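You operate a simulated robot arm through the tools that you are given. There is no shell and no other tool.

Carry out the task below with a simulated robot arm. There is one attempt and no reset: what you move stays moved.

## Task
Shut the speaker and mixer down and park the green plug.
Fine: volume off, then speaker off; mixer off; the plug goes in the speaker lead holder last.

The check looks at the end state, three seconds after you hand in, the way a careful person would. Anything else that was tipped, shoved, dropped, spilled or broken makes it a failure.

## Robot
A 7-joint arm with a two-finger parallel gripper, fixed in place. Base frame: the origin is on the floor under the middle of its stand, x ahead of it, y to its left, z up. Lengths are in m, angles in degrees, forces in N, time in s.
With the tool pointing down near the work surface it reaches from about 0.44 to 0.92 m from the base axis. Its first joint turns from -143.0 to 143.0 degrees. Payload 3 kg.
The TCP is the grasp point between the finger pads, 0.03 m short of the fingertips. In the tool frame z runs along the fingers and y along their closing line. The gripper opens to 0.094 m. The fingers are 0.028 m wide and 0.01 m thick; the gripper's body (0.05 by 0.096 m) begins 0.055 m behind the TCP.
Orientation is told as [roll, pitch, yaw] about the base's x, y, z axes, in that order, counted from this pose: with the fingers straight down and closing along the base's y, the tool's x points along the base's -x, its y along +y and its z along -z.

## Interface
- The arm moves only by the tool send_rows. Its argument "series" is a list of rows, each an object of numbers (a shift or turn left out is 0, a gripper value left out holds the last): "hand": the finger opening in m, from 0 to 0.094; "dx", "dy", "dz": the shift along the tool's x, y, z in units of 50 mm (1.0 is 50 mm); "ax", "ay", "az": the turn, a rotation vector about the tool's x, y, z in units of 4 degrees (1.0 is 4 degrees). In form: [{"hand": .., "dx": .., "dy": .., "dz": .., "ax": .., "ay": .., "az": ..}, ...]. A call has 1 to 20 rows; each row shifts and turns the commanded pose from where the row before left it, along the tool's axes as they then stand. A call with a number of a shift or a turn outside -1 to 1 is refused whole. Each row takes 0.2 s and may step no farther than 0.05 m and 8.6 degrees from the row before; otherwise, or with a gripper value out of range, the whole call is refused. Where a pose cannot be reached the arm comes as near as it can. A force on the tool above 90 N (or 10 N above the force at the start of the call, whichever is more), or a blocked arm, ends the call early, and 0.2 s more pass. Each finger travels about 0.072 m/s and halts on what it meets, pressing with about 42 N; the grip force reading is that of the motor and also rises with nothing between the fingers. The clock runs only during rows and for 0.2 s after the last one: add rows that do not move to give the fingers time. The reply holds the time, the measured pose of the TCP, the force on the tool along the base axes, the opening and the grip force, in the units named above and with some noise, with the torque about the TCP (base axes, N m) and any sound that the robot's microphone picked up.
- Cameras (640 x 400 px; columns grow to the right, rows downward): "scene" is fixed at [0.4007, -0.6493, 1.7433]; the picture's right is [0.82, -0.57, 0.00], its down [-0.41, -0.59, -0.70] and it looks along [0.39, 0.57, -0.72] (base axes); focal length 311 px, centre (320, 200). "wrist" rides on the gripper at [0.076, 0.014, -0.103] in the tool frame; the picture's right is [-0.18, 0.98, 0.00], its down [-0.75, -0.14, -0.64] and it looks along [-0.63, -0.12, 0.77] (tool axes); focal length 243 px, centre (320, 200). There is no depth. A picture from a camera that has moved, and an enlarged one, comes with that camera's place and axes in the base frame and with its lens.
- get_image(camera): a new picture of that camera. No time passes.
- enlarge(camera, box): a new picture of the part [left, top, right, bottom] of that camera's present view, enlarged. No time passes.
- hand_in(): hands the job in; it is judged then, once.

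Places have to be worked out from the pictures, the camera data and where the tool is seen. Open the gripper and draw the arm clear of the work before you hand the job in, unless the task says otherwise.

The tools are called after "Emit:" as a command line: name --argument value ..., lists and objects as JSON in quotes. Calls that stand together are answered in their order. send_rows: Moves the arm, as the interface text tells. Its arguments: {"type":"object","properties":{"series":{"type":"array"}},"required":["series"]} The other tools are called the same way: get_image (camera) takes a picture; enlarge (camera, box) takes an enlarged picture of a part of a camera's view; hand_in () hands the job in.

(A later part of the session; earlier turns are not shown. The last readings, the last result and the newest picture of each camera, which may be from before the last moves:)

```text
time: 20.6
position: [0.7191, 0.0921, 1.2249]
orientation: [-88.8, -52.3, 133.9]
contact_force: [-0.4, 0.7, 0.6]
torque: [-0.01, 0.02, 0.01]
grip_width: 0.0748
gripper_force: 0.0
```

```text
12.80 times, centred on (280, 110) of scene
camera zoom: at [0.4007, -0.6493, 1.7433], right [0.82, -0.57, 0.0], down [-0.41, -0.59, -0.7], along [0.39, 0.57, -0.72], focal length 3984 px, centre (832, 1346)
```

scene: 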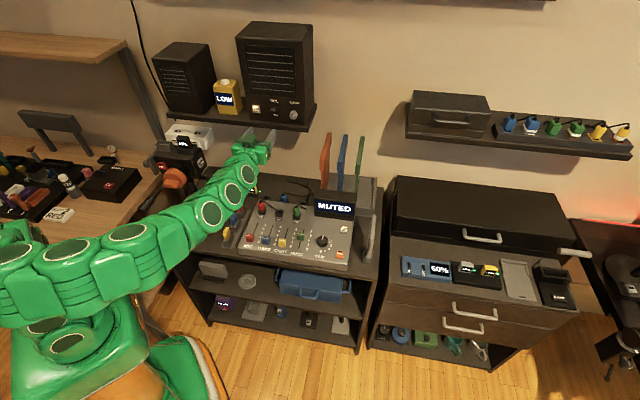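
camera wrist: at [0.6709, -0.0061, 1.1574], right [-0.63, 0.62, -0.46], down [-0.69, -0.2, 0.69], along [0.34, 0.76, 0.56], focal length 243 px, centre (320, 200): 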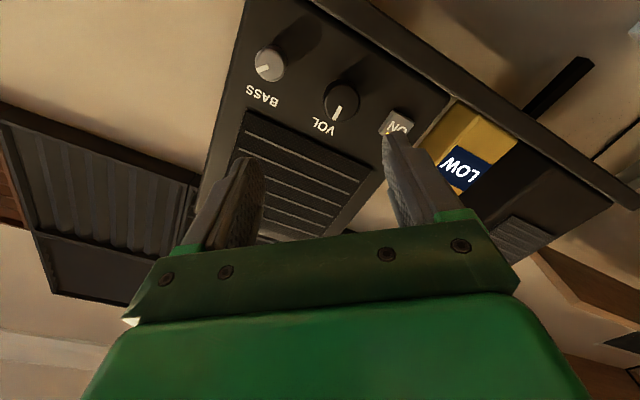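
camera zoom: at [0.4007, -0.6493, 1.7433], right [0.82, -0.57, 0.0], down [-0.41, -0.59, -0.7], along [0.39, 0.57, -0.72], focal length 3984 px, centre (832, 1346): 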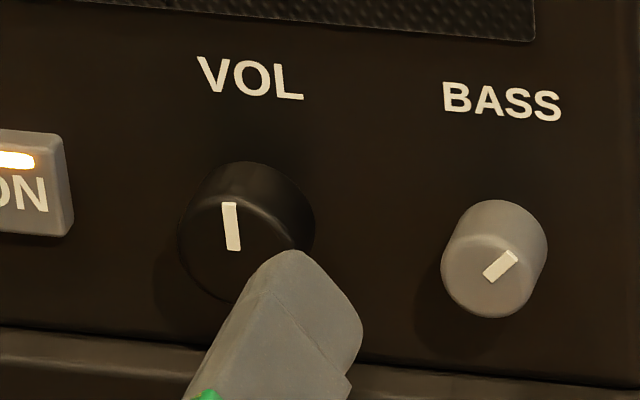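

The marker is aligned with the lettering's vertical, i.e. at 12 o'clock (0). To be sure it is against its end stop, I turn the hand back to a free range (+30°) and re-grip for a gentle test turn.

Emit:
send_rows --series '[{"az": 1}, {"az": 1}, {"az": 1}, {"az": 1}, {"az": 1}, {"az": 1}, {"az": 1}, {"az": 1}, {"az": 1}, {"az": 1}, {"az": 1}, {"az": 1}, {"az": 1}, {"az": 1}, {"az": 1}, {"az": 1}, {"az": 0.92}, {"dx": 0.394, "dy": 0.105, "hand": 0.05}]'

Emit:
get_image --camera "wrist"

Emit:
enlarge --camera "wrist" --box '[220, 40, 420, 165]'

Emit:
enlarge --camera "scene" --box '[230, 80, 330, 150]'

```text
time: 24.4
position: [0.7094, 0.1012, 1.211]
orientation: [88.7, -60.1, -44.0]
contact_force: [0.3, -0.3, -0.2]
torque: [0.02, 0.0, -0.01]
grip_width: 0.0499
gripper_force: 0.0
```

```text
taken
camera wrist: at [0.6004, 0.0646, 1.1522], right [-0.53, 0.54, 0.65], down [-0.1, -0.8, 0.59], along [0.84, 0.25, 0.48], focal length 243 px, centre (320, 200)
```

wrist: 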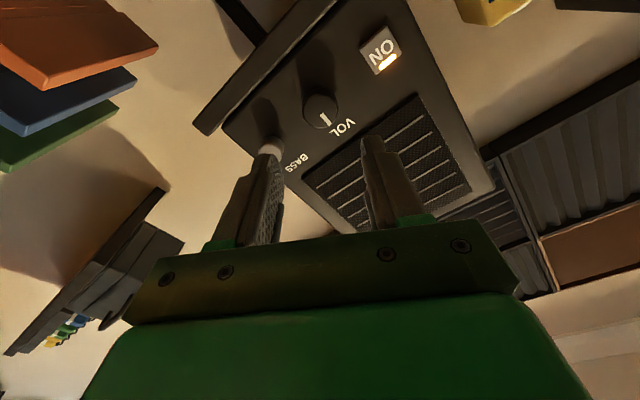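

```text
3.20 times, centred on (320, 102) of wrist
camera zoom: at [0.6004, 0.0646, 1.1522], right [-0.53, 0.54, 0.65], down [-0.1, -0.8, 0.59], along [0.84, 0.25, 0.48], focal length 776 px, centre (320, 512)
```

zoom: 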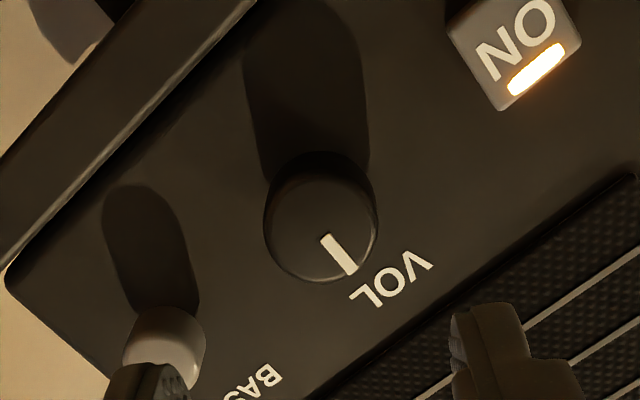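

```text
5.71 times, centred on (280, 115) of scene
camera zoom: at [0.4007, -0.6493, 1.7433], right [0.82, -0.57, 0.0], down [-0.41, -0.59, -0.7], along [0.39, 0.57, -0.72], focal length 1779 px, centre (549, 686)
```

zoom: 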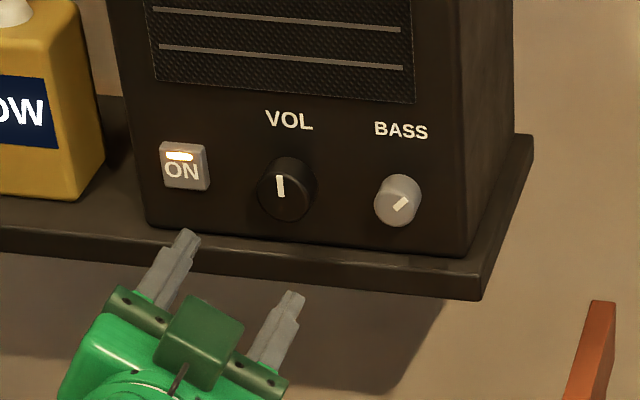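

Knob centred on the axis again. I advance 93 mm to the same grip depth and close.

Emit:
send_rows --series '[{"dz": 0.62, "dx": -0.017, "dy": 0.01}, {"dz": 0.62}, {"dz": 0.62}, {}, {"hand": 0.02}, {}, {}]'

Emit:
enlarge --camera "wrist" --box '[220, 90, 420, 215]'

Emit:
enlarge --camera "scene" --box '[230, 80, 330, 150]'

```text
time: 26.0
position: [0.7747, 0.1674, 1.2089]
orientation: [88.6, -60.2, -43.9]
contact_force: [21.4, -1.1, -13.0]
torque: [-0.02, 0.15, -0.25]
grip_width: 0.0316
gripper_force: 45.2
```

```text
3.20 times, centred on (320, 152) of wrist
camera zoom: at [0.6655, 0.13, 1.1514], right [-0.53, 0.55, 0.65], down [-0.1, -0.8, 0.59], along [0.84, 0.25, 0.48], focal length 776 px, centre (320, 352)
```

zoom: 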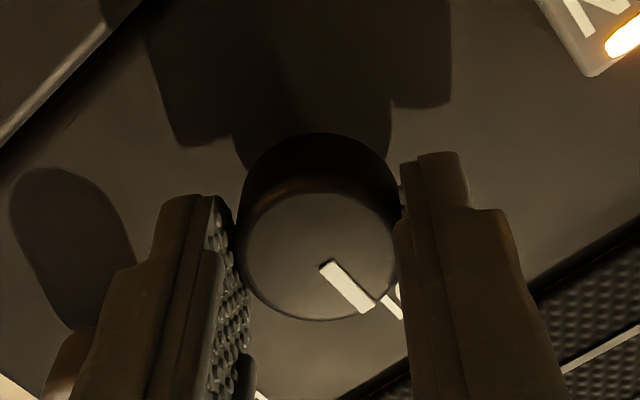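

```text
5.71 times, centred on (280, 115) of scene
camera zoom: at [0.4007, -0.6493, 1.7433], right [0.82, -0.57, 0.0], down [-0.41, -0.59, -0.7], along [0.39, 0.57, -0.72], focal length 1779 px, centre (549, 686)
```

zoom: 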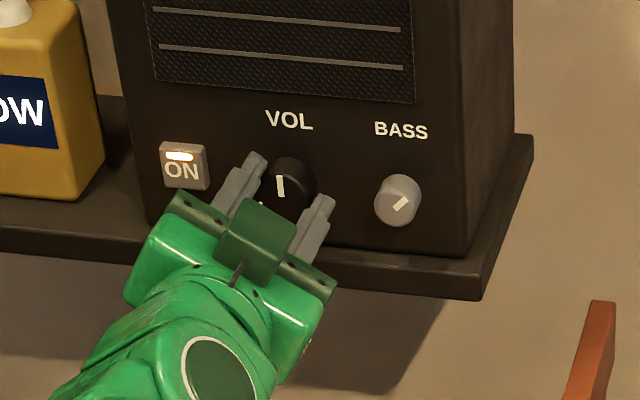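

Gripped again. I make a small counter-clockwise test turn of 12° and read the torque.

Emit:
send_rows --series '[{"az": -0.75}, {"az": -0.75}, {"az": -0.75}, {"az": -0.75}]'

Emit:
enlarge --camera "wrist" --box '[220, 90, 420, 215]'

Emit:
enlarge --camera "scene" --box '[255, 95, 305, 126]'

```text
time: 27.0
position: [0.7738, 0.1662, 1.2093]
orientation: [87.7, -72.1, -43.0]
contact_force: [13.6, -9.9, -16.1]
torque: [0.12, 0.66, -0.14]
grip_width: 0.0317
gripper_force: 44.9
```

```text
3.20 times, centred on (320, 152) of wrist
camera zoom: at [0.6747, 0.12, 1.142], right [-0.62, 0.63, 0.47], down [-0.19, -0.71, 0.68], along [0.76, 0.33, 0.56], focal length 776 px, centre (320, 352)
```

zoom: 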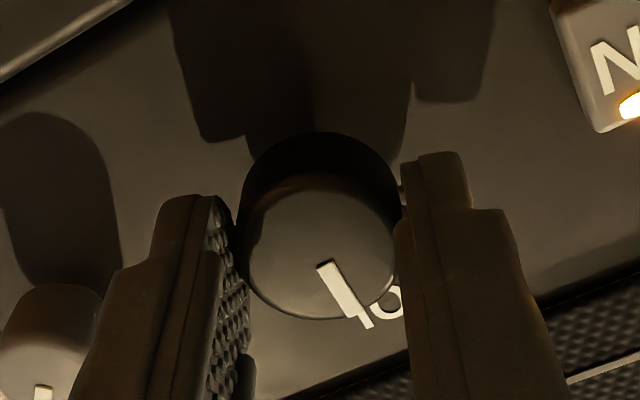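

```text
12.80 times, centred on (280, 110) of scene
camera zoom: at [0.4007, -0.6493, 1.7433], right [0.82, -0.57, 0.0], down [-0.41, -0.59, -0.7], along [0.39, 0.57, -0.72], focal length 3984 px, centre (832, 1346)
```

zoom: 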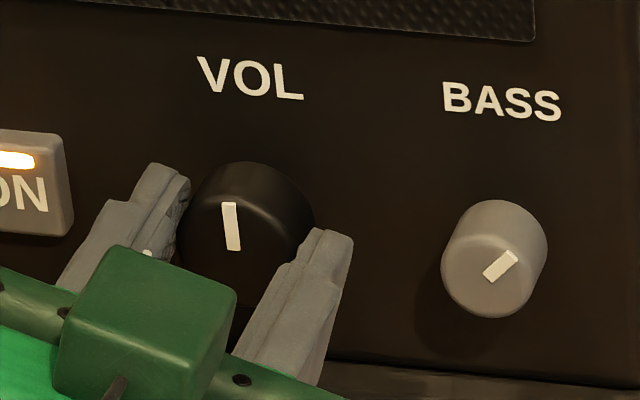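

The marker stayed put while the hand turned and the torque about the knob axis rose to ~0.55 N·m, so 12 o'clock is the end stop and the volume is off. I open, back off 10 cm and square the hand up, then close the fingers for pressing.

Emit:
send_rows --series '[{"hand": 0.052}, {}, {"dz": -0.4}, {"dz": -0.8}, {"dz": -0.8}, {"az": -1}, {"az": -1}, {"az": -1}, {"az": -1}, {"az": -0.48}, {"hand": 0.0}, {}, {}]'

Emit:
get_image --camera "wrist"

Emit:
enlarge --camera "wrist" --box '[260, 30, 460, 155]'

Emit:
enlarge --camera "scene" --box '[230, 80, 330, 150]'

```text
time: 29.8
position: [0.7028, 0.0964, 1.2096]
orientation: [-13.6, -89.4, 58.6]
contact_force: [0.5, 0.9, 0.0]
torque: [0.01, -0.02, 0.04]
grip_width: 0.0002
gripper_force: 33.1
```

```text
taken
camera wrist: at [0.6193, 0.0337, 1.1347], right [-0.69, 0.7, 0.18], down [-0.35, -0.55, 0.76], along [0.63, 0.46, 0.62], focal length 243 px, centre (320, 200)
```

wrist: 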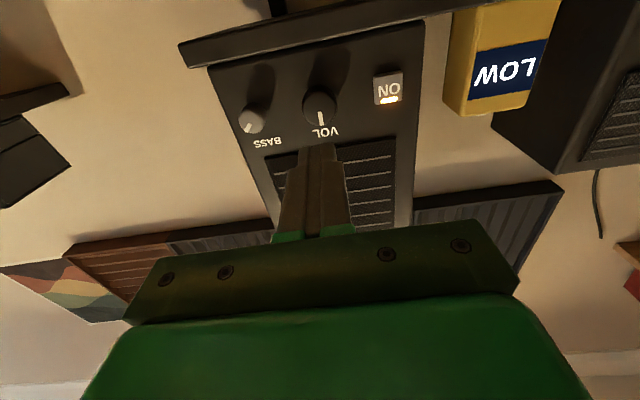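

```text
3.20 times, centred on (360, 92) of wrist
camera zoom: at [0.6193, 0.0337, 1.1347], right [-0.69, 0.7, 0.18], down [-0.35, -0.55, 0.76], along [0.63, 0.46, 0.62], focal length 776 px, centre (192, 544)
```

zoom: 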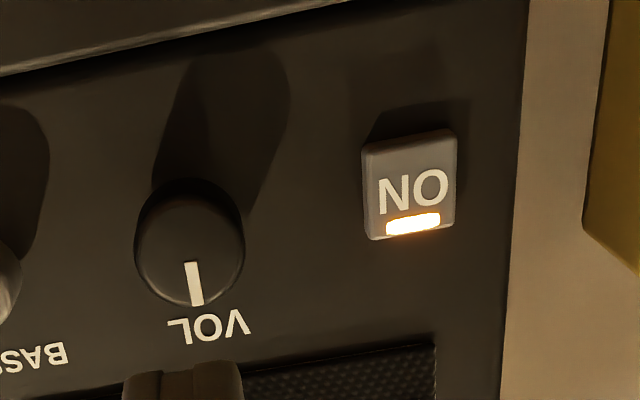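

```text
5.71 times, centred on (280, 115) of scene
camera zoom: at [0.4007, -0.6493, 1.7433], right [0.82, -0.57, 0.0], down [-0.41, -0.59, -0.7], along [0.39, 0.57, -0.72], focal length 1779 px, centre (549, 686)
```

zoom: 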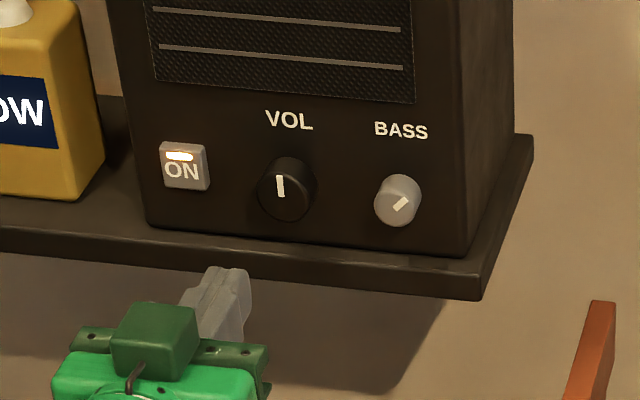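

The ON button is about 63 mm left of and 2 mm below the tool axis. I shift over to it while still about 10 cm off the face.

Emit:
send_rows --series '[{"dy": 0.635, "dx": 0.02}, {"dy": 0.635, "dx": 0.02}, {}]'

Emit:
enlarge --camera "wrist" --box '[220, 30, 420, 155]'

Emit:
enlarge --camera "scene" --box '[230, 80, 330, 150]'

```text
time: 30.6
position: [0.6579, 0.1419, 1.2066]
orientation: [-3.6, -89.3, 48.9]
contact_force: [0.1, 0.2, 0.2]
torque: [0.01, 0.01, 0.0]
grip_width: 0.0
gripper_force: 32.9
```

```text
3.20 times, centred on (320, 92) of wrist
camera zoom: at [0.5748, 0.0779, 1.1324], right [-0.7, 0.69, 0.18], down [-0.34, -0.55, 0.76], along [0.63, 0.47, 0.62], focal length 776 px, centre (320, 544)
```

zoom: 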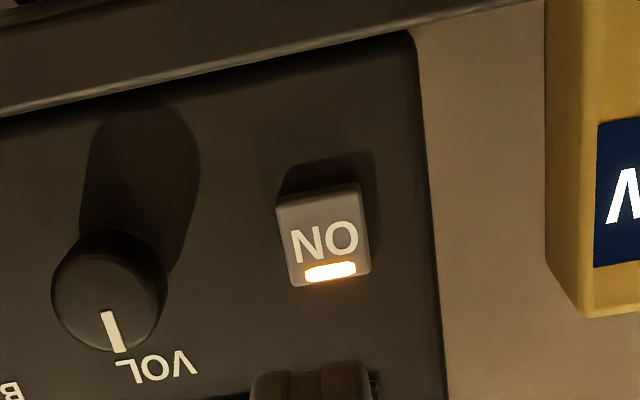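

```text
5.71 times, centred on (280, 115) of scene
camera zoom: at [0.4007, -0.6493, 1.7433], right [0.82, -0.57, 0.0], down [-0.41, -0.59, -0.7], along [0.39, 0.57, -0.72], focal length 1779 px, centre (549, 686)
```

zoom: 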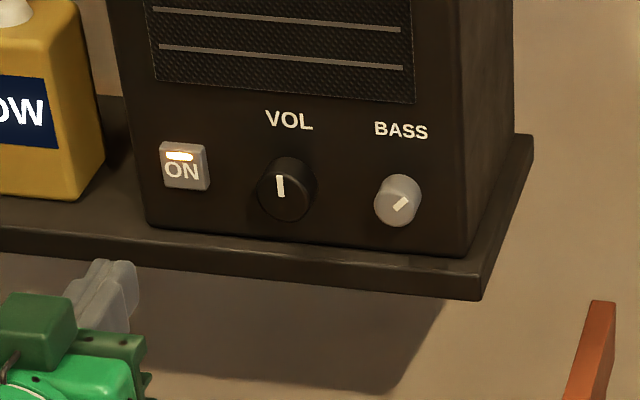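

Now the button sits almost on the axis (about 2 mm left), with its front about 99 mm beyond the fingertips. I advance 80 mm and check before pressing.

Emit:
send_rows --series '[{"dy": 0.04, "dz": 0.6}, {"dz": 0.6}, {"dz": 0.4}, {}]'

Emit:
enlarge --camera "wrist" --box '[220, 70, 420, 195]'

Emit:
enlarge --camera "scene" --box '[230, 80, 330, 150]'

```text
time: 31.6
position: [0.7167, 0.1931, 1.2108]
orientation: [-5.6, -89.3, 51.0]
contact_force: [0.4, -0.7, -0.4]
torque: [-0.03, 0.03, -0.02]
grip_width: 0.0003
gripper_force: 33.0
out of reach, approached as far as the arm can: row 1
```

```text
3.20 times, centred on (320, 132) of wrist
camera zoom: at [0.6344, 0.1305, 1.1357], right [-0.7, 0.69, 0.18], down [-0.35, -0.55, 0.76], along [0.63, 0.47, 0.62], focal length 776 px, centre (320, 416)
```

zoom: 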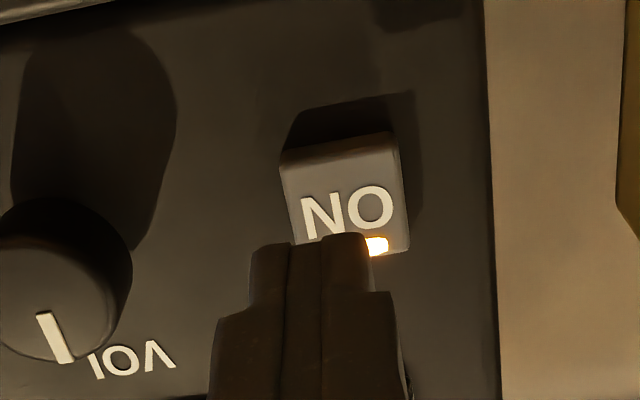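

```text
5.71 times, centred on (280, 115) of scene
camera zoom: at [0.4007, -0.6493, 1.7433], right [0.82, -0.57, 0.0], down [-0.41, -0.59, -0.7], along [0.39, 0.57, -0.72], focal length 1779 px, centre (549, 686)
```

zoom: 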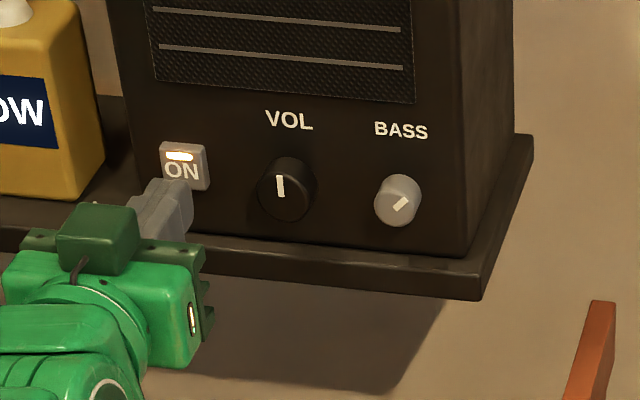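

The arm ran into a wrist limit and drifted about 6–7 mm right and several mm up. I roll the hand +32° about its axis to get margin, then re-measure.

Emit:
send_rows --series '[{"dz": -0.3}, {"az": 1}, {"az": 1}, {"az": 1}, {"az": 1}, {"az": 1}, {"az": 1}, {"az": 1}, {"az": 1}, {}]'

Emit:
enlarge --camera "wrist" --box '[220, 50, 420, 175]'

Emit:
enlarge --camera "scene" --box '[230, 80, 330, 150]'

```text
time: 33.8
position: [0.7072, 0.1842, 1.2107]
orientation: [88.8, -58.1, -44.1]
contact_force: [0.5, 0.3, 0.2]
torque: [0.01, 0.03, 0.02]
grip_width: 0.0
gripper_force: 32.6
```

```text
3.20 times, centred on (320, 112) of wrist
camera zoom: at [0.5966, 0.1487, 1.1547], right [-0.52, 0.53, 0.68], down [-0.08, -0.82, 0.57], along [0.85, 0.24, 0.46], focal length 776 px, centre (320, 480)
```

zoom: 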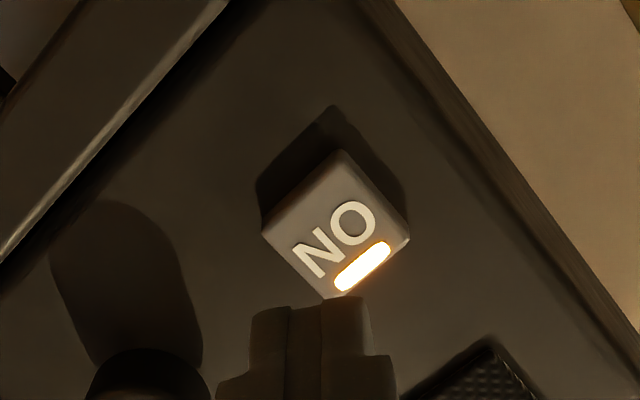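

```text
5.71 times, centred on (280, 115) of scene
camera zoom: at [0.4007, -0.6493, 1.7433], right [0.82, -0.57, 0.0], down [-0.41, -0.59, -0.7], along [0.39, 0.57, -0.72], focal length 1779 px, centre (549, 686)
```

zoom: 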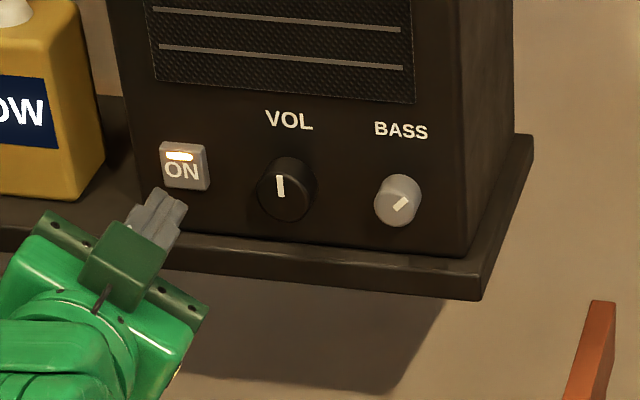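

The button is about 10 mm toward tool +x and 6 mm toward tool +y. I apply that correction and re-check.

Emit:
send_rows --series '[{"dx": 0.19, "dy": 0.11}, {}, {}]'

Emit:
enlarge --camera "wrist" --box '[220, 50, 420, 175]'

Emit:
enlarge --camera "scene" --box '[230, 80, 330, 150]'

```text
time: 34.6
position: [0.7005, 0.1903, 1.2061]
orientation: [88.8, -58.1, -43.9]
contact_force: [0.0, -1.5, -0.4]
torque: [0.0, -0.01, 0.0]
grip_width: 0.0
gripper_force: 33.1
```

```text
3.20 times, centred on (320, 112) of wrist
camera zoom: at [0.5896, 0.1545, 1.1497], right [-0.52, 0.53, 0.68], down [-0.08, -0.82, 0.57], along [0.85, 0.24, 0.46], focal length 776 px, centre (320, 480)
```

zoom: 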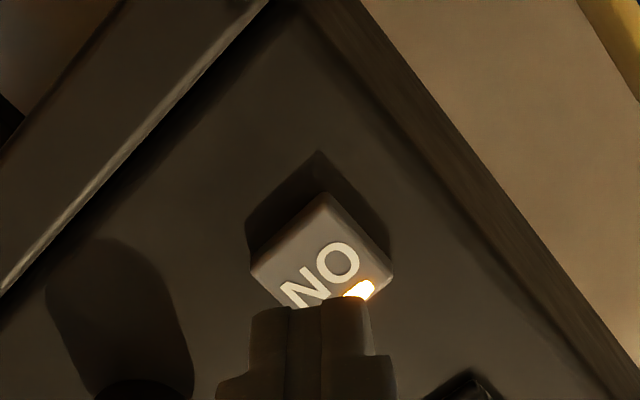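

```text
5.71 times, centred on (280, 115) of scene
camera zoom: at [0.4007, -0.6493, 1.7433], right [0.82, -0.57, 0.0], down [-0.41, -0.59, -0.7], along [0.39, 0.57, -0.72], focal length 1779 px, centre (549, 686)
```

zoom: 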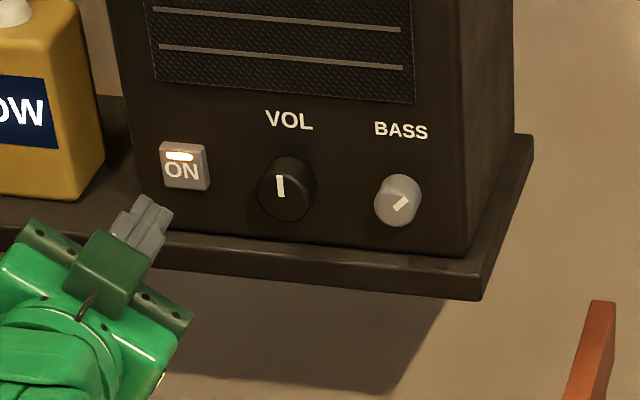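

On-axis now, with the button front about 34 mm ahead of the tips. I advance 30 mm, then press in small steps in the next call.

Emit:
send_rows --series '[{"dz": 0.3}, {"dz": 0.3}, {}]'

Emit:
enlarge --camera "wrist" --box '[220, 70, 420, 195]'

Emit:
enlarge --camera "scene" --box '[230, 80, 330, 150]'

```text
time: 35.4
position: [0.7225, 0.211, 1.2062]
orientation: [88.8, -58.1, -44.0]
contact_force: [0.4, 0.4, -0.1]
torque: [0.01, 0.01, 0.05]
grip_width: 0.0
gripper_force: 33.1
```

```text
3.20 times, centred on (320, 132) of wrist
camera zoom: at [0.6117, 0.1765, 1.1493], right [-0.52, 0.53, 0.68], down [-0.08, -0.82, 0.57], along [0.85, 0.24, 0.47], focal length 776 px, centre (320, 416)
```

zoom: 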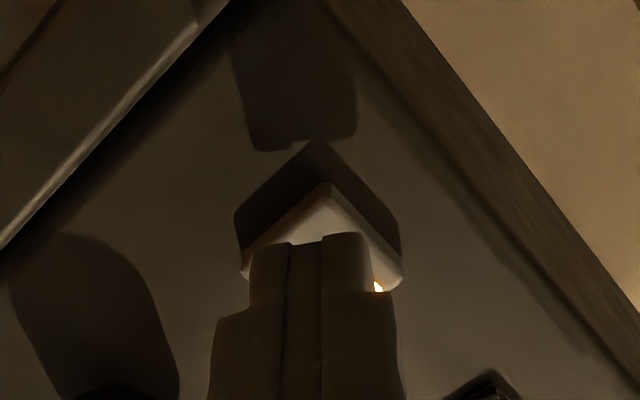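

```text
5.71 times, centred on (280, 115) of scene
camera zoom: at [0.4007, -0.6493, 1.7433], right [0.82, -0.57, 0.0], down [-0.41, -0.59, -0.7], along [0.39, 0.57, -0.72], focal length 1779 px, centre (549, 686)
```

zoom: 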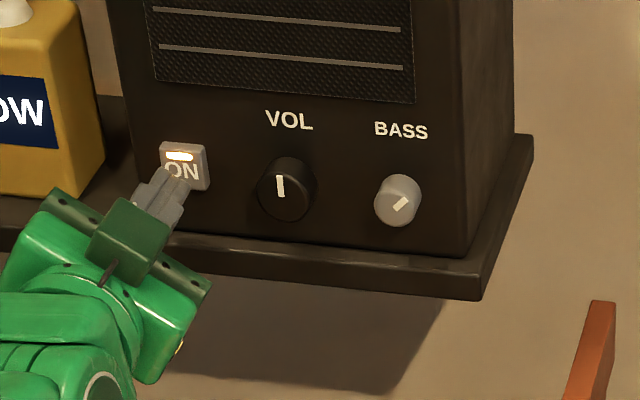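

The tips are centred over the button, a few mm away, with no contact. I press forward in 1.5 mm steps.

Emit:
send_rows --series '[{"dz": 0.03}, {"dz": 0.03}, {"dz": 0.03}, {"dz": 0.03}]'

Emit:
enlarge --camera "scene" --box '[230, 80, 330, 150]'

```text
time: 36.4
position: [0.7259, 0.2169, 1.2056]
orientation: [88.8, -58.2, -44.0]
contact_force: [0.5, -0.9, -0.2]
torque: [-0.02, -0.01, -0.03]
grip_width: 0.0002
gripper_force: 34.0
```

```text
5.71 times, centred on (280, 115) of scene
camera zoom: at [0.4007, -0.6493, 1.7433], right [0.82, -0.57, 0.0], down [-0.41, -0.59, -0.7], along [0.39, 0.57, -0.72], focal length 1779 px, centre (549, 686)
```

zoom: 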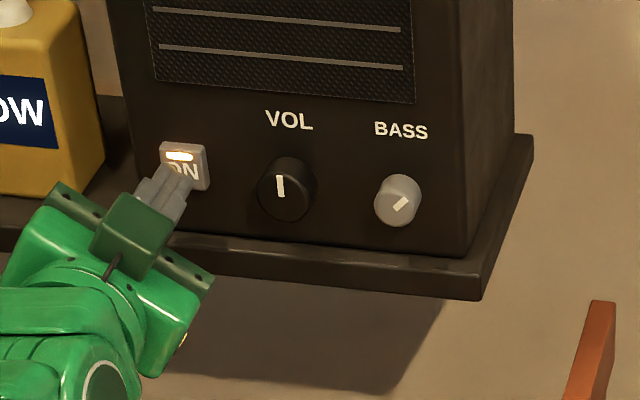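

No contact yet; I keep pressing in the same small steps.

Emit:
send_rows --series '[{"dz": 0.03}, {"dz": 0.03}, {"dz": 0.03}]'

Emit:
enlarge --camera "scene" --box '[230, 80, 330, 150]'

Emit:
enlarge --camera "wrist" --box '[220, 70, 420, 195]'

```text
time: 37.2
position: [0.7288, 0.2186, 1.2049]
orientation: [88.9, -58.1, -44.1]
contact_force: [-0.2, 0.3, -0.2]
torque: [-0.01, 0.03, -0.02]
grip_width: 0.0
gripper_force: 33.6
```

```text
5.71 times, centred on (280, 115) of scene
camera zoom: at [0.4007, -0.6493, 1.7433], right [0.82, -0.57, 0.0], down [-0.41, -0.59, -0.7], along [0.39, 0.57, -0.72], focal length 1779 px, centre (549, 686)
```

zoom: 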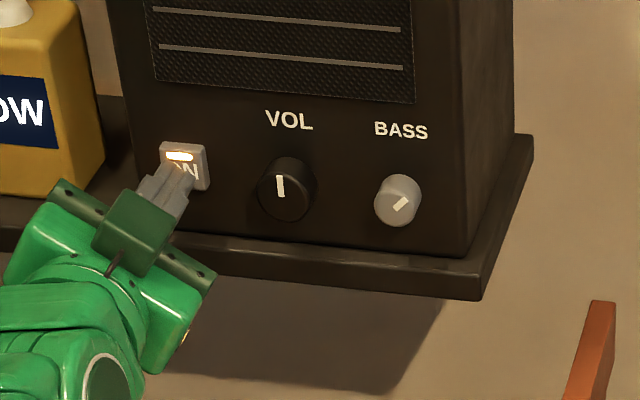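

```text
3.20 times, centred on (320, 132) of wrist
camera zoom: at [0.6185, 0.1841, 1.1485], right [-0.52, 0.53, 0.67], down [-0.08, -0.82, 0.57], along [0.85, 0.24, 0.47], focal length 776 px, centre (320, 416)
```

zoom: 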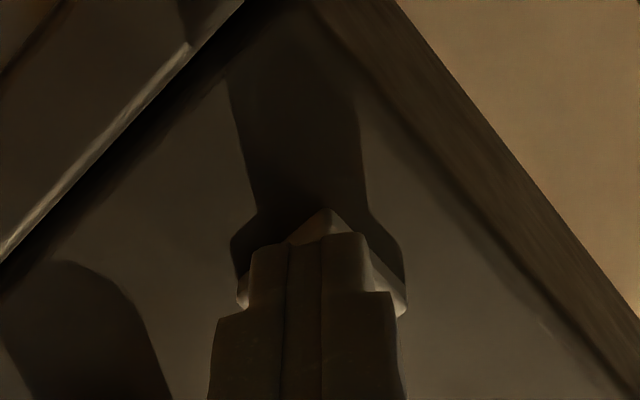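

Still no contact force; I continue a bit further, watching for the click.

Emit:
send_rows --series '[{"dz": 0.03}, {"dz": 0.03}, {"dz": 0.03}]'

Emit:
enlarge --camera "scene" --box '[230, 80, 330, 150]'

```text
time: 38.0
position: [0.7314, 0.2219, 1.2041]
orientation: [88.9, -58.1, -44.1]
contact_force: [-2.2, -0.6, 0.4]
torque: [0.03, -0.01, 0.01]
grip_width: 0.0
gripper_force: 33.2
heard: click
```

```text
5.71 times, centred on (280, 115) of scene
camera zoom: at [0.4007, -0.6493, 1.7433], right [0.82, -0.57, 0.0], down [-0.41, -0.59, -0.7], along [0.39, 0.57, -0.72], focal length 1779 px, centre (549, 686)
```

zoom: 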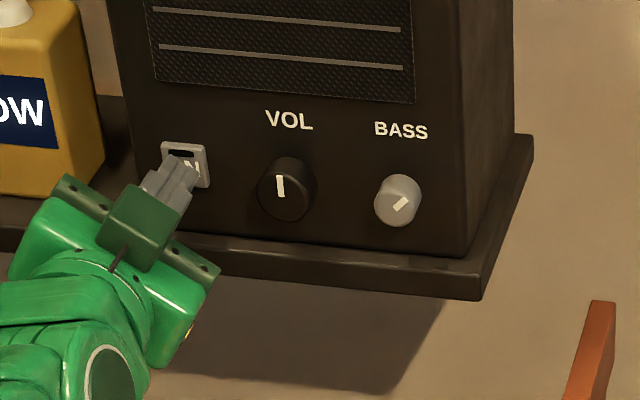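

A click was heard and the speaker's LED went dark. I back straight off and check that it stays off.

Emit:
send_rows --series '[{"dz": -0.3}, {"dz": -0.8}, {"dz": -0.8}, {"dz": -0.8}, {}]'

Emit:
enlarge --camera "scene" --box '[150, 20, 330, 135]'

Emit:
get_image --camera "wrist"

Emit:
enlarge --camera "scene" --box '[250, 90, 320, 134]'

```text
time: 39.2
position: [0.6359, 0.1276, 1.2068]
orientation: [88.8, -58.3, -44.2]
contact_force: [0.2, -0.1, -0.4]
torque: [0.02, 0.01, -0.01]
grip_width: 0.0
gripper_force: 32.7
```

```text
3.48 times, centred on (240, 78) of scene
camera zoom: at [0.4007, -0.6493, 1.7433], right [0.82, -0.57, 0.0], down [-0.41, -0.59, -0.7], along [0.39, 0.57, -0.72], focal length 1083 px, centre (598, 626)
```

zoom: 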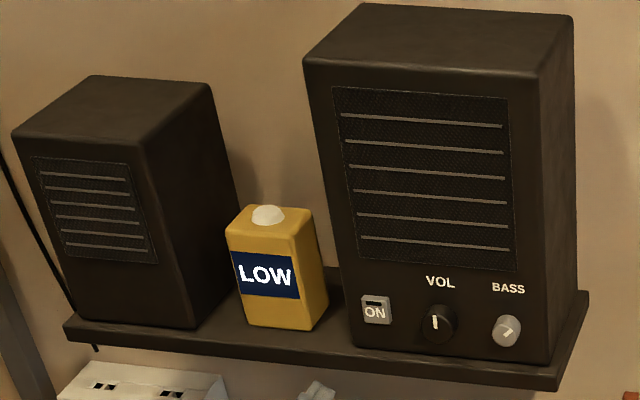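

```text
taken
camera wrist: at [0.5263, 0.0915, 1.1502], right [-0.52, 0.53, 0.67], down [-0.08, -0.82, 0.57], along [0.85, 0.24, 0.47], focal length 243 px, centre (320, 200)
```

wrist: 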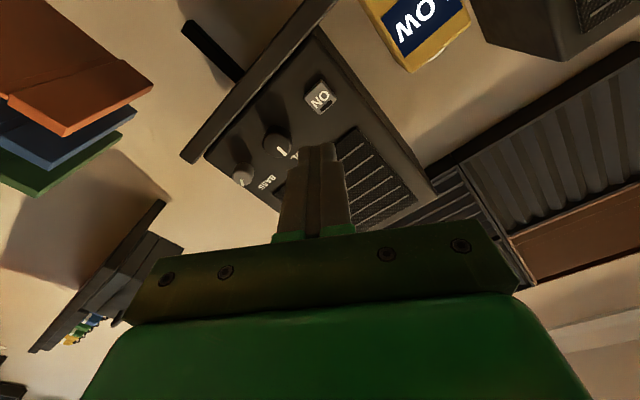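

```text
9.09 times, centred on (285, 112) of scene
camera zoom: at [0.4007, -0.6493, 1.7433], right [0.82, -0.57, 0.0], down [-0.41, -0.59, -0.7], along [0.39, 0.57, -0.72], focal length 2830 px, centre (638, 1000)
```

zoom: 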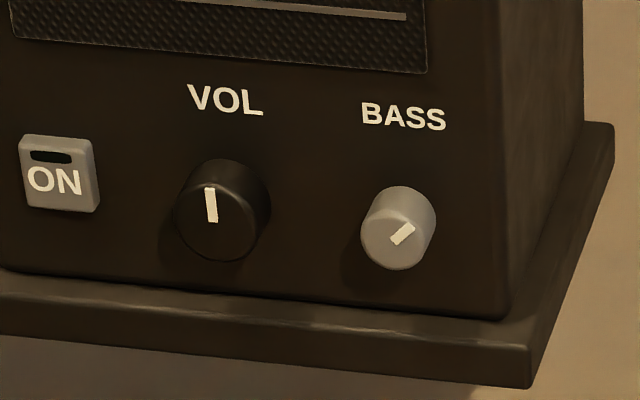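

The speaker stays off (dark indicator, VOL at 0) and nothing has shifted. I retreat 10 cm and swing the fingers down for the mixer work.

Emit:
send_rows --series '[{"dz": -1}, {"dz": -1}, {"ax": 0.53, "ay": 0.848}, {"ax": 0.53, "ay": 0.848}, {"ax": 0.53, "ay": 0.848}, {"ax": 0.53, "ay": 0.848}, {"ax": 0.53, "ay": 0.848}, {"ax": 0.53, "ay": 0.848}, {"ax": 0.53, "ay": 0.848}, {"ax": 0.53, "ay": 0.848}, {"ax": 0.53, "ay": 0.848}, {"ax": 0.53, "ay": 0.848}, {"ax": 0.53, "ay": 0.848}, {"ax": 0.53, "ay": 0.848}, {"ax": 0.53, "ay": 0.848}, {"ax": 0.53, "ay": 0.848}, {"ax": 0.53, "ay": 0.848}, {"ax": 0.53, "ay": 0.848}]'

Emit:
get_image --camera "wrist"

Emit:
get_image --camera "scene"

```text
time: 43.0
position: [0.5694, 0.0502, 1.2126]
orientation: [14.0, -21.3, 10.2]
contact_force: [0.8, -0.2, 0.7]
torque: [0.0, -0.04, -0.01]
grip_width: 0.0
gripper_force: 32.9
out of reach, approached as far as the arm can: row 2
```

```text
taken
camera wrist: at [0.4643, 0.0211, 1.2809], right [-0.09, 0.95, 0.29], down [0.53, -0.2, 0.82], along [0.84, 0.22, -0.49], focal length 243 px, centre (320, 200)
```

wrist: 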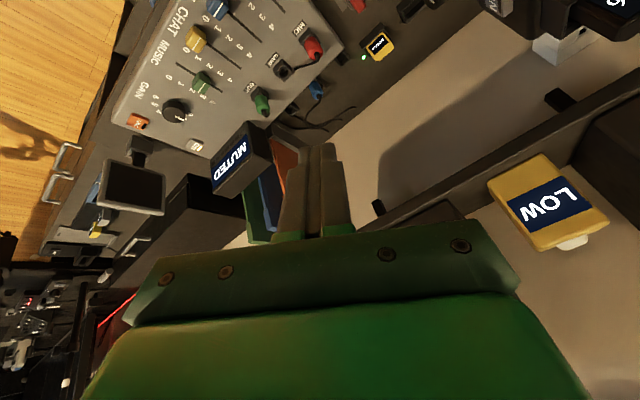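

```text
taken
```

scene: 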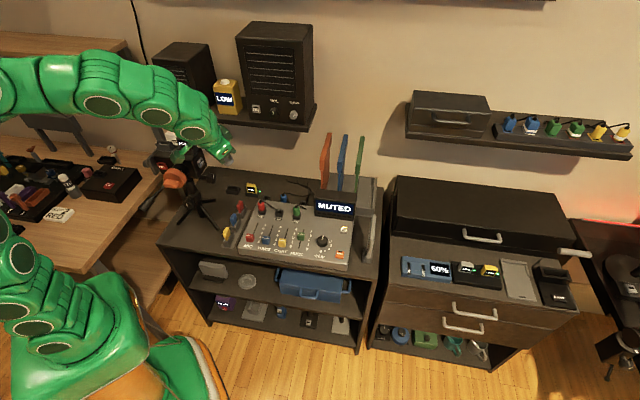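

About 25° of tilt remains. I finish bringing the fingers straight down, then yaw to line up with the mixer (about 52°).

Emit:
send_rows --series '[{"ax": 0.53, "ay": 0.848}, {"ax": 0.53, "ay": 0.848}, {"ax": 0.53, "ay": 0.848}, {"ax": 0.53, "ay": 0.848}, {"ax": 0.53, "ay": 0.848}, {"ax": 0.53, "ay": 0.848}, {"ax": 0.17, "ay": 0.27}, {"az": -1}, {"az": -1}, {"az": -1}, {"az": -1}, {"az": -1}, {"az": -1}, {"az": -1}, {"az": -1}, {"az": -1}, {"az": -1}]'

Emit:
get_image --camera "wrist"

```text
time: 46.6
position: [0.5682, 0.0502, 1.2128]
orientation: [-0.2, -0.1, 53.0]
contact_force: [0.5, -0.4, -0.2]
torque: [0.04, 0.04, -0.01]
grip_width: 0.0
gripper_force: 33.1
```

```text
taken
camera wrist: at [0.5105, -0.0013, 1.3154], right [-0.67, 0.74, 0.0], down [0.56, 0.52, 0.64], along [0.48, 0.43, -0.76], focal length 243 px, centre (320, 200)
```

wrist: 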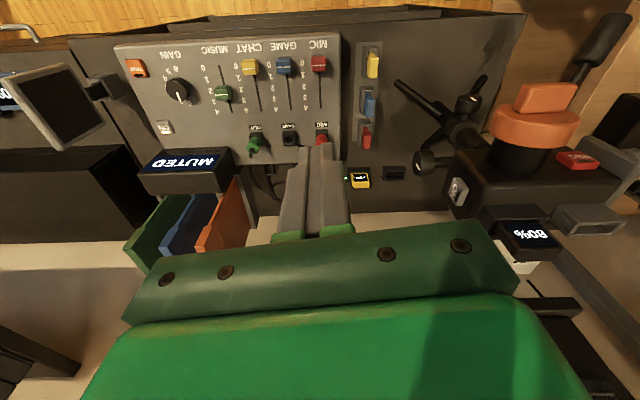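

Tool is down at yaw 53°. I zoom in on the mixer to locate its ON button, OUT plug and the holders.

Emit:
enlarge --camera "wrist" --box '[100, 30, 360, 200]'

Emit:
enlarge --camera "wrist" --box '[120, 100, 220, 165]'

Emit:
enlarge --camera "scene" --box '[200, 160, 400, 285]'

```text
2.35 times, centred on (230, 115) of wrist
camera zoom: at [0.5105, -0.0013, 1.3154], right [-0.67, 0.74, 0.0], down [0.56, 0.52, 0.64], along [0.48, 0.43, -0.76], focal length 571 px, centre (532, 400)
```

zoom: 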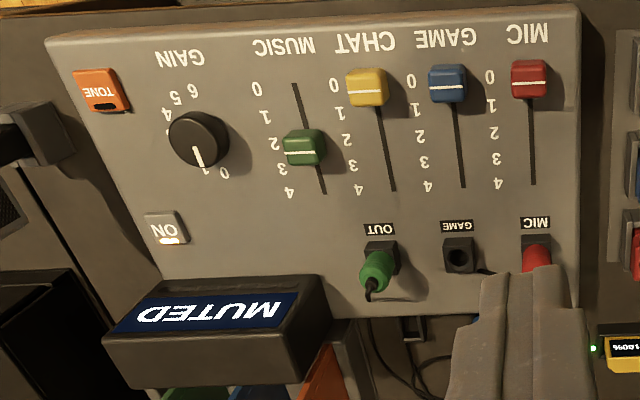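

```text
6.15 times, centred on (170, 132) of wrist
camera zoom: at [0.5105, -0.0013, 1.3154], right [-0.67, 0.74, 0.0], down [0.56, 0.52, 0.64], along [0.48, 0.43, -0.76], focal length 1493 px, centre (1243, 615)
```

zoom: 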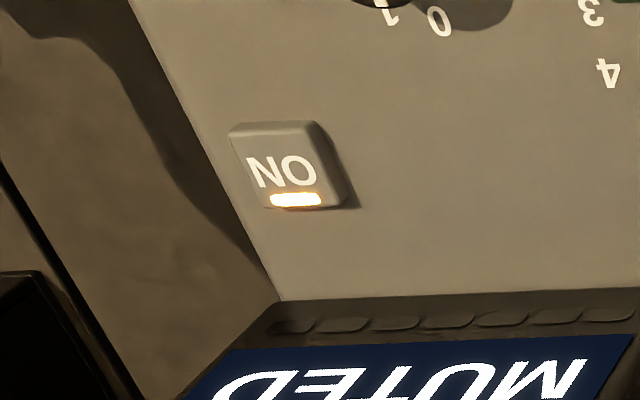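

```text
3.20 times, centred on (300, 222) of scene
camera zoom: at [0.4007, -0.6493, 1.7433], right [0.82, -0.57, 0.0], down [-0.41, -0.59, -0.7], along [0.39, 0.57, -0.72], focal length 996 px, centre (384, 128)
```

zoom: 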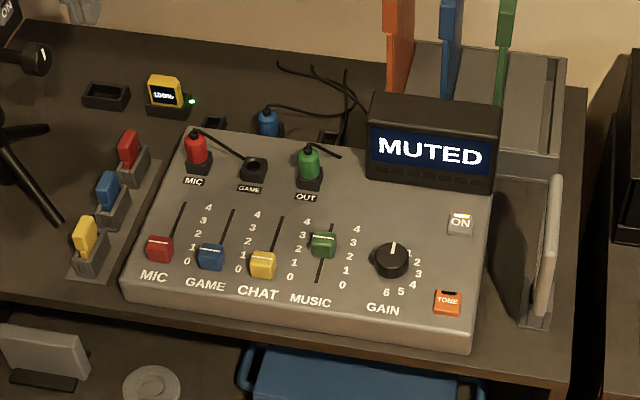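

The mixer is aligned at 45°: its ON button is at about (0.885, -0.101, 0.83), with the display about 6 cm behind it. I yaw to 45° and travel to a point above the button with tips about 9 cm over it.

Emit:
send_rows --series '[{"az": 1}, {"az": 1}, {"dx": -0.26, "dy": -0.736, "dz": 0.584}, {"dx": -0.26, "dy": -0.736, "dz": 0.584}, {"dx": -0.26, "dy": -0.736, "dz": 0.584}, {"dx": -0.26, "dy": -0.736, "dz": 0.584}, {"dx": -0.26, "dy": -0.736, "dz": 0.584}, {"dx": -0.26, "dy": -0.736, "dz": 0.584}, {"dx": -0.26, "dy": -0.736, "dz": 0.584}, {"dx": -0.26, "dy": -0.736, "dz": 0.584}, {"dx": -0.26, "dy": -0.736, "dz": 0.584}, {}]'

Emit:
get_image --camera "wrist"

Emit:
get_image --camera "scene"

```text
time: 49.2
position: [0.8856, -0.0999, 0.9504]
orientation: [-0.2, -0.1, 44.8]
contact_force: [0.0, -0.7, -1.0]
torque: [-0.01, -0.04, 0.0]
grip_width: 0.0
gripper_force: 33.7
```

```text
taken
camera wrist: at [0.8213, -0.142, 1.0526], right [-0.56, 0.83, 0.0], down [0.63, 0.43, 0.64], along [0.53, 0.36, -0.76], focal length 243 px, centre (320, 200)
```

wrist: 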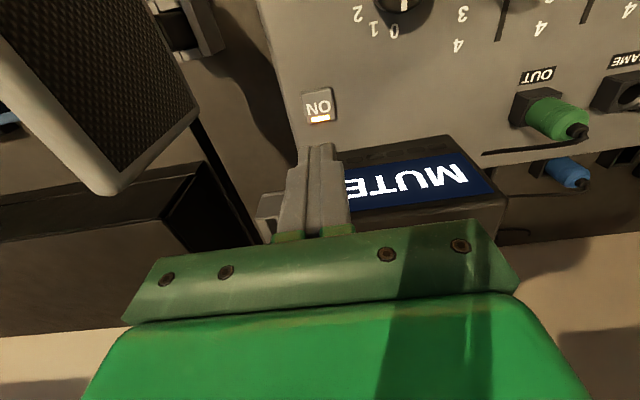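

```text
taken
```

scene: 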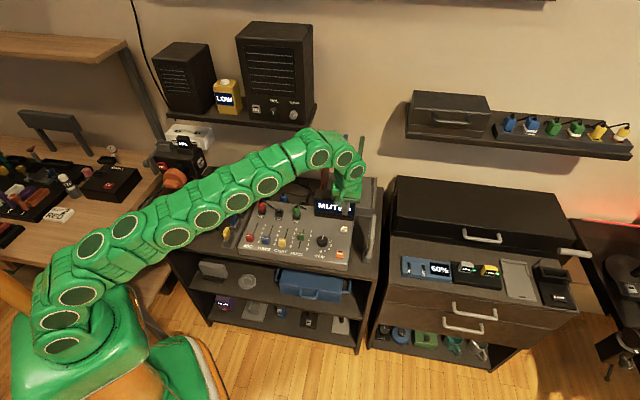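

The button is nearly under the tool axis. I zoom in for a finer reading and check clearances.

Emit:
enlarge --camera "wrist" --box '[240, 60, 400, 160]'

Emit:
enlarge --camera "scene" --box '[290, 130, 400, 270]'

```text
4.00 times, centred on (320, 110) of wrist
camera zoom: at [0.8213, -0.142, 1.0526], right [-0.56, 0.83, 0.0], down [0.63, 0.43, 0.64], along [0.53, 0.36, -0.76], focal length 970 px, centre (320, 560)
```

zoom: 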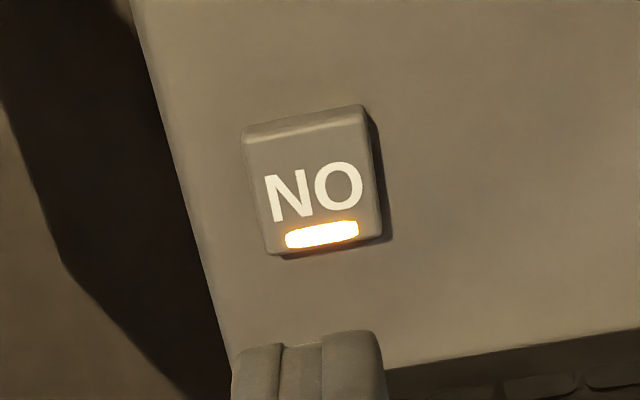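

```text
2.86 times, centred on (345, 200) of scene
camera zoom: at [0.4007, -0.6493, 1.7433], right [0.82, -0.57, 0.0], down [-0.41, -0.59, -0.7], along [0.39, 0.57, -0.72], focal length 889 px, centre (249, 200)
```

zoom: 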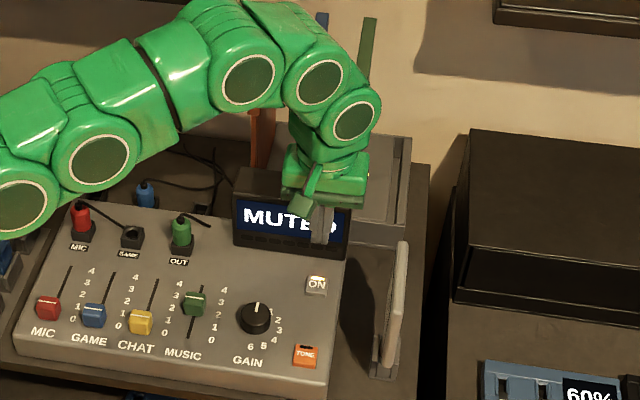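

The button is on-axis within ~1.5 mm, about 0.09 m beneath the tips. I descend 70 mm and check.

Emit:
send_rows --series '[{"dy": -0.025, "dz": 0.5}, {"dz": 0.5}, {"dz": 0.4}, {}]'

Emit:
enlarge --camera "wrist" --box '[220, 70, 420, 195]'

Emit:
enlarge --camera "scene" --box '[310, 180, 370, 270]'

```text
time: 50.2
position: [0.8875, -0.1022, 0.8813]
orientation: [-0.3, -0.1, 44.9]
contact_force: [0.2, -0.2, -0.6]
torque: [-0.01, 0.04, -0.01]
grip_width: 0.0
gripper_force: 32.9
```

```text
3.20 times, centred on (320, 132) of wrist
camera zoom: at [0.8234, -0.1453, 0.9832], right [-0.56, 0.83, 0.0], down [0.63, 0.43, 0.64], along [0.53, 0.36, -0.76], focal length 776 px, centre (320, 416)
```

zoom: 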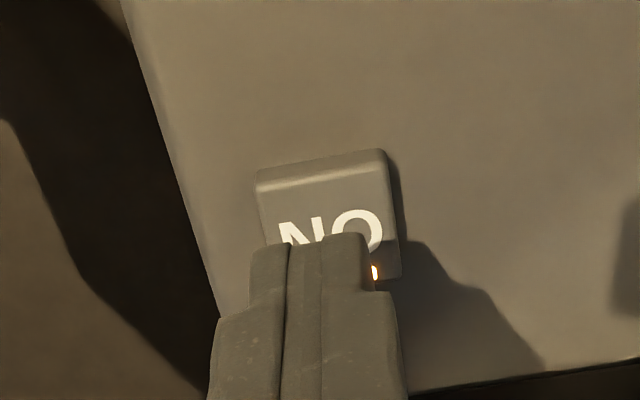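

```text
4.44 times, centred on (340, 225) of scene
camera zoom: at [0.4007, -0.6493, 1.7433], right [0.82, -0.57, 0.0], down [-0.41, -0.59, -0.7], along [0.39, 0.57, -0.72], focal length 1383 px, centre (231, 89)
```

zoom: 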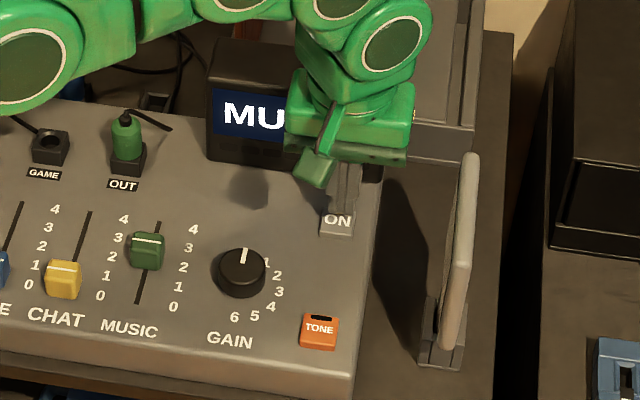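

Well centred, gap about 20 mm. I descend 15 mm and then step 1.5 mm at a time until the click.

Emit:
send_rows --series '[{"dz": 0.3}, {"dz": 0.03}, {"dz": 0.03}, {"dz": 0.03}]'

Emit:
enlarge --camera "scene" --box '[310, 180, 370, 270]'

```text
time: 51.2
position: [0.8861, -0.1013, 0.8635]
orientation: [-0.2, -0.1, 45.0]
contact_force: [0.9, 0.0, 1.4]
torque: [-0.04, 0.0, 0.0]
grip_width: 0.0001
gripper_force: 33.2
```

```text
4.44 times, centred on (340, 225) of scene
camera zoom: at [0.4007, -0.6493, 1.7433], right [0.82, -0.57, 0.0], down [-0.41, -0.59, -0.7], along [0.39, 0.57, -0.72], focal length 1383 px, centre (231, 89)
```

zoom: 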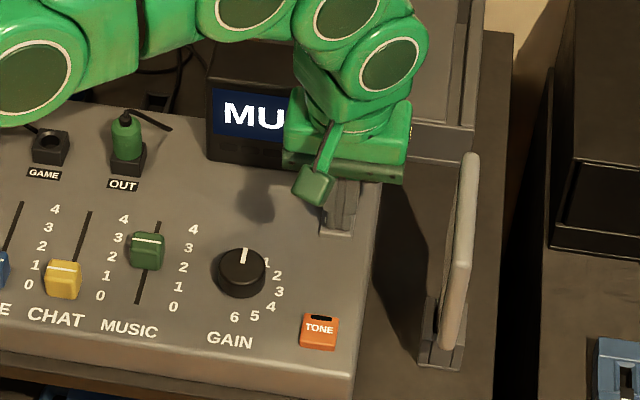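

No click yet (tips at about z 0.833). I continue down in 1.5 mm steps.

Emit:
send_rows --series '[{"dz": 0.03}, {"dz": 0.03}]'

Emit:
enlarge --camera "scene" --box '[310, 180, 370, 270]'

Emit:
enlarge --camera "wrist" --box '[220, 70, 420, 195]'

```text
time: 51.8
position: [0.8877, -0.1026, 0.8585]
orientation: [-0.2, -0.1, 45.0]
contact_force: [-1.2, -1.2, 1.4]
torque: [-0.02, 0.06, -0.01]
grip_width: 0.0
gripper_force: 33.0
heard: click
```

```text
4.44 times, centred on (340, 225) of scene
camera zoom: at [0.4007, -0.6493, 1.7433], right [0.82, -0.57, 0.0], down [-0.41, -0.59, -0.7], along [0.39, 0.57, -0.72], focal length 1383 px, centre (231, 89)
```

zoom: 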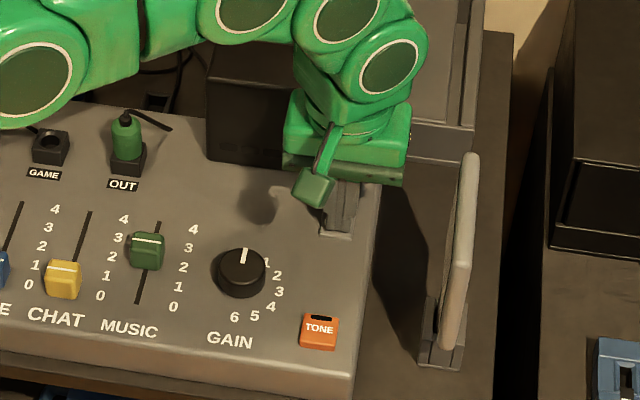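

```text
3.20 times, centred on (320, 132) of wrist
camera zoom: at [0.8227, -0.1452, 0.9611], right [-0.56, 0.83, 0.0], down [0.63, 0.43, 0.64], along [0.53, 0.36, -0.76], focal length 776 px, centre (320, 416)
```

zoom: 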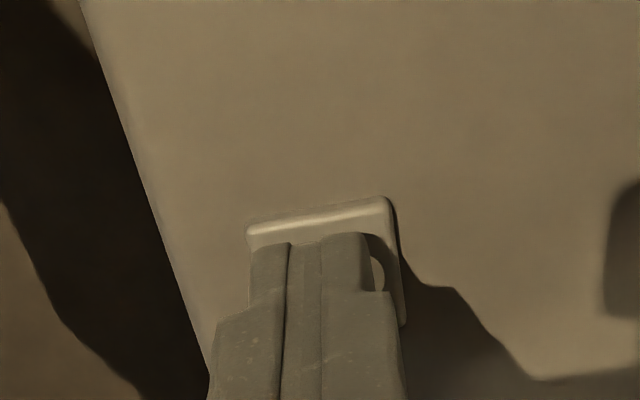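

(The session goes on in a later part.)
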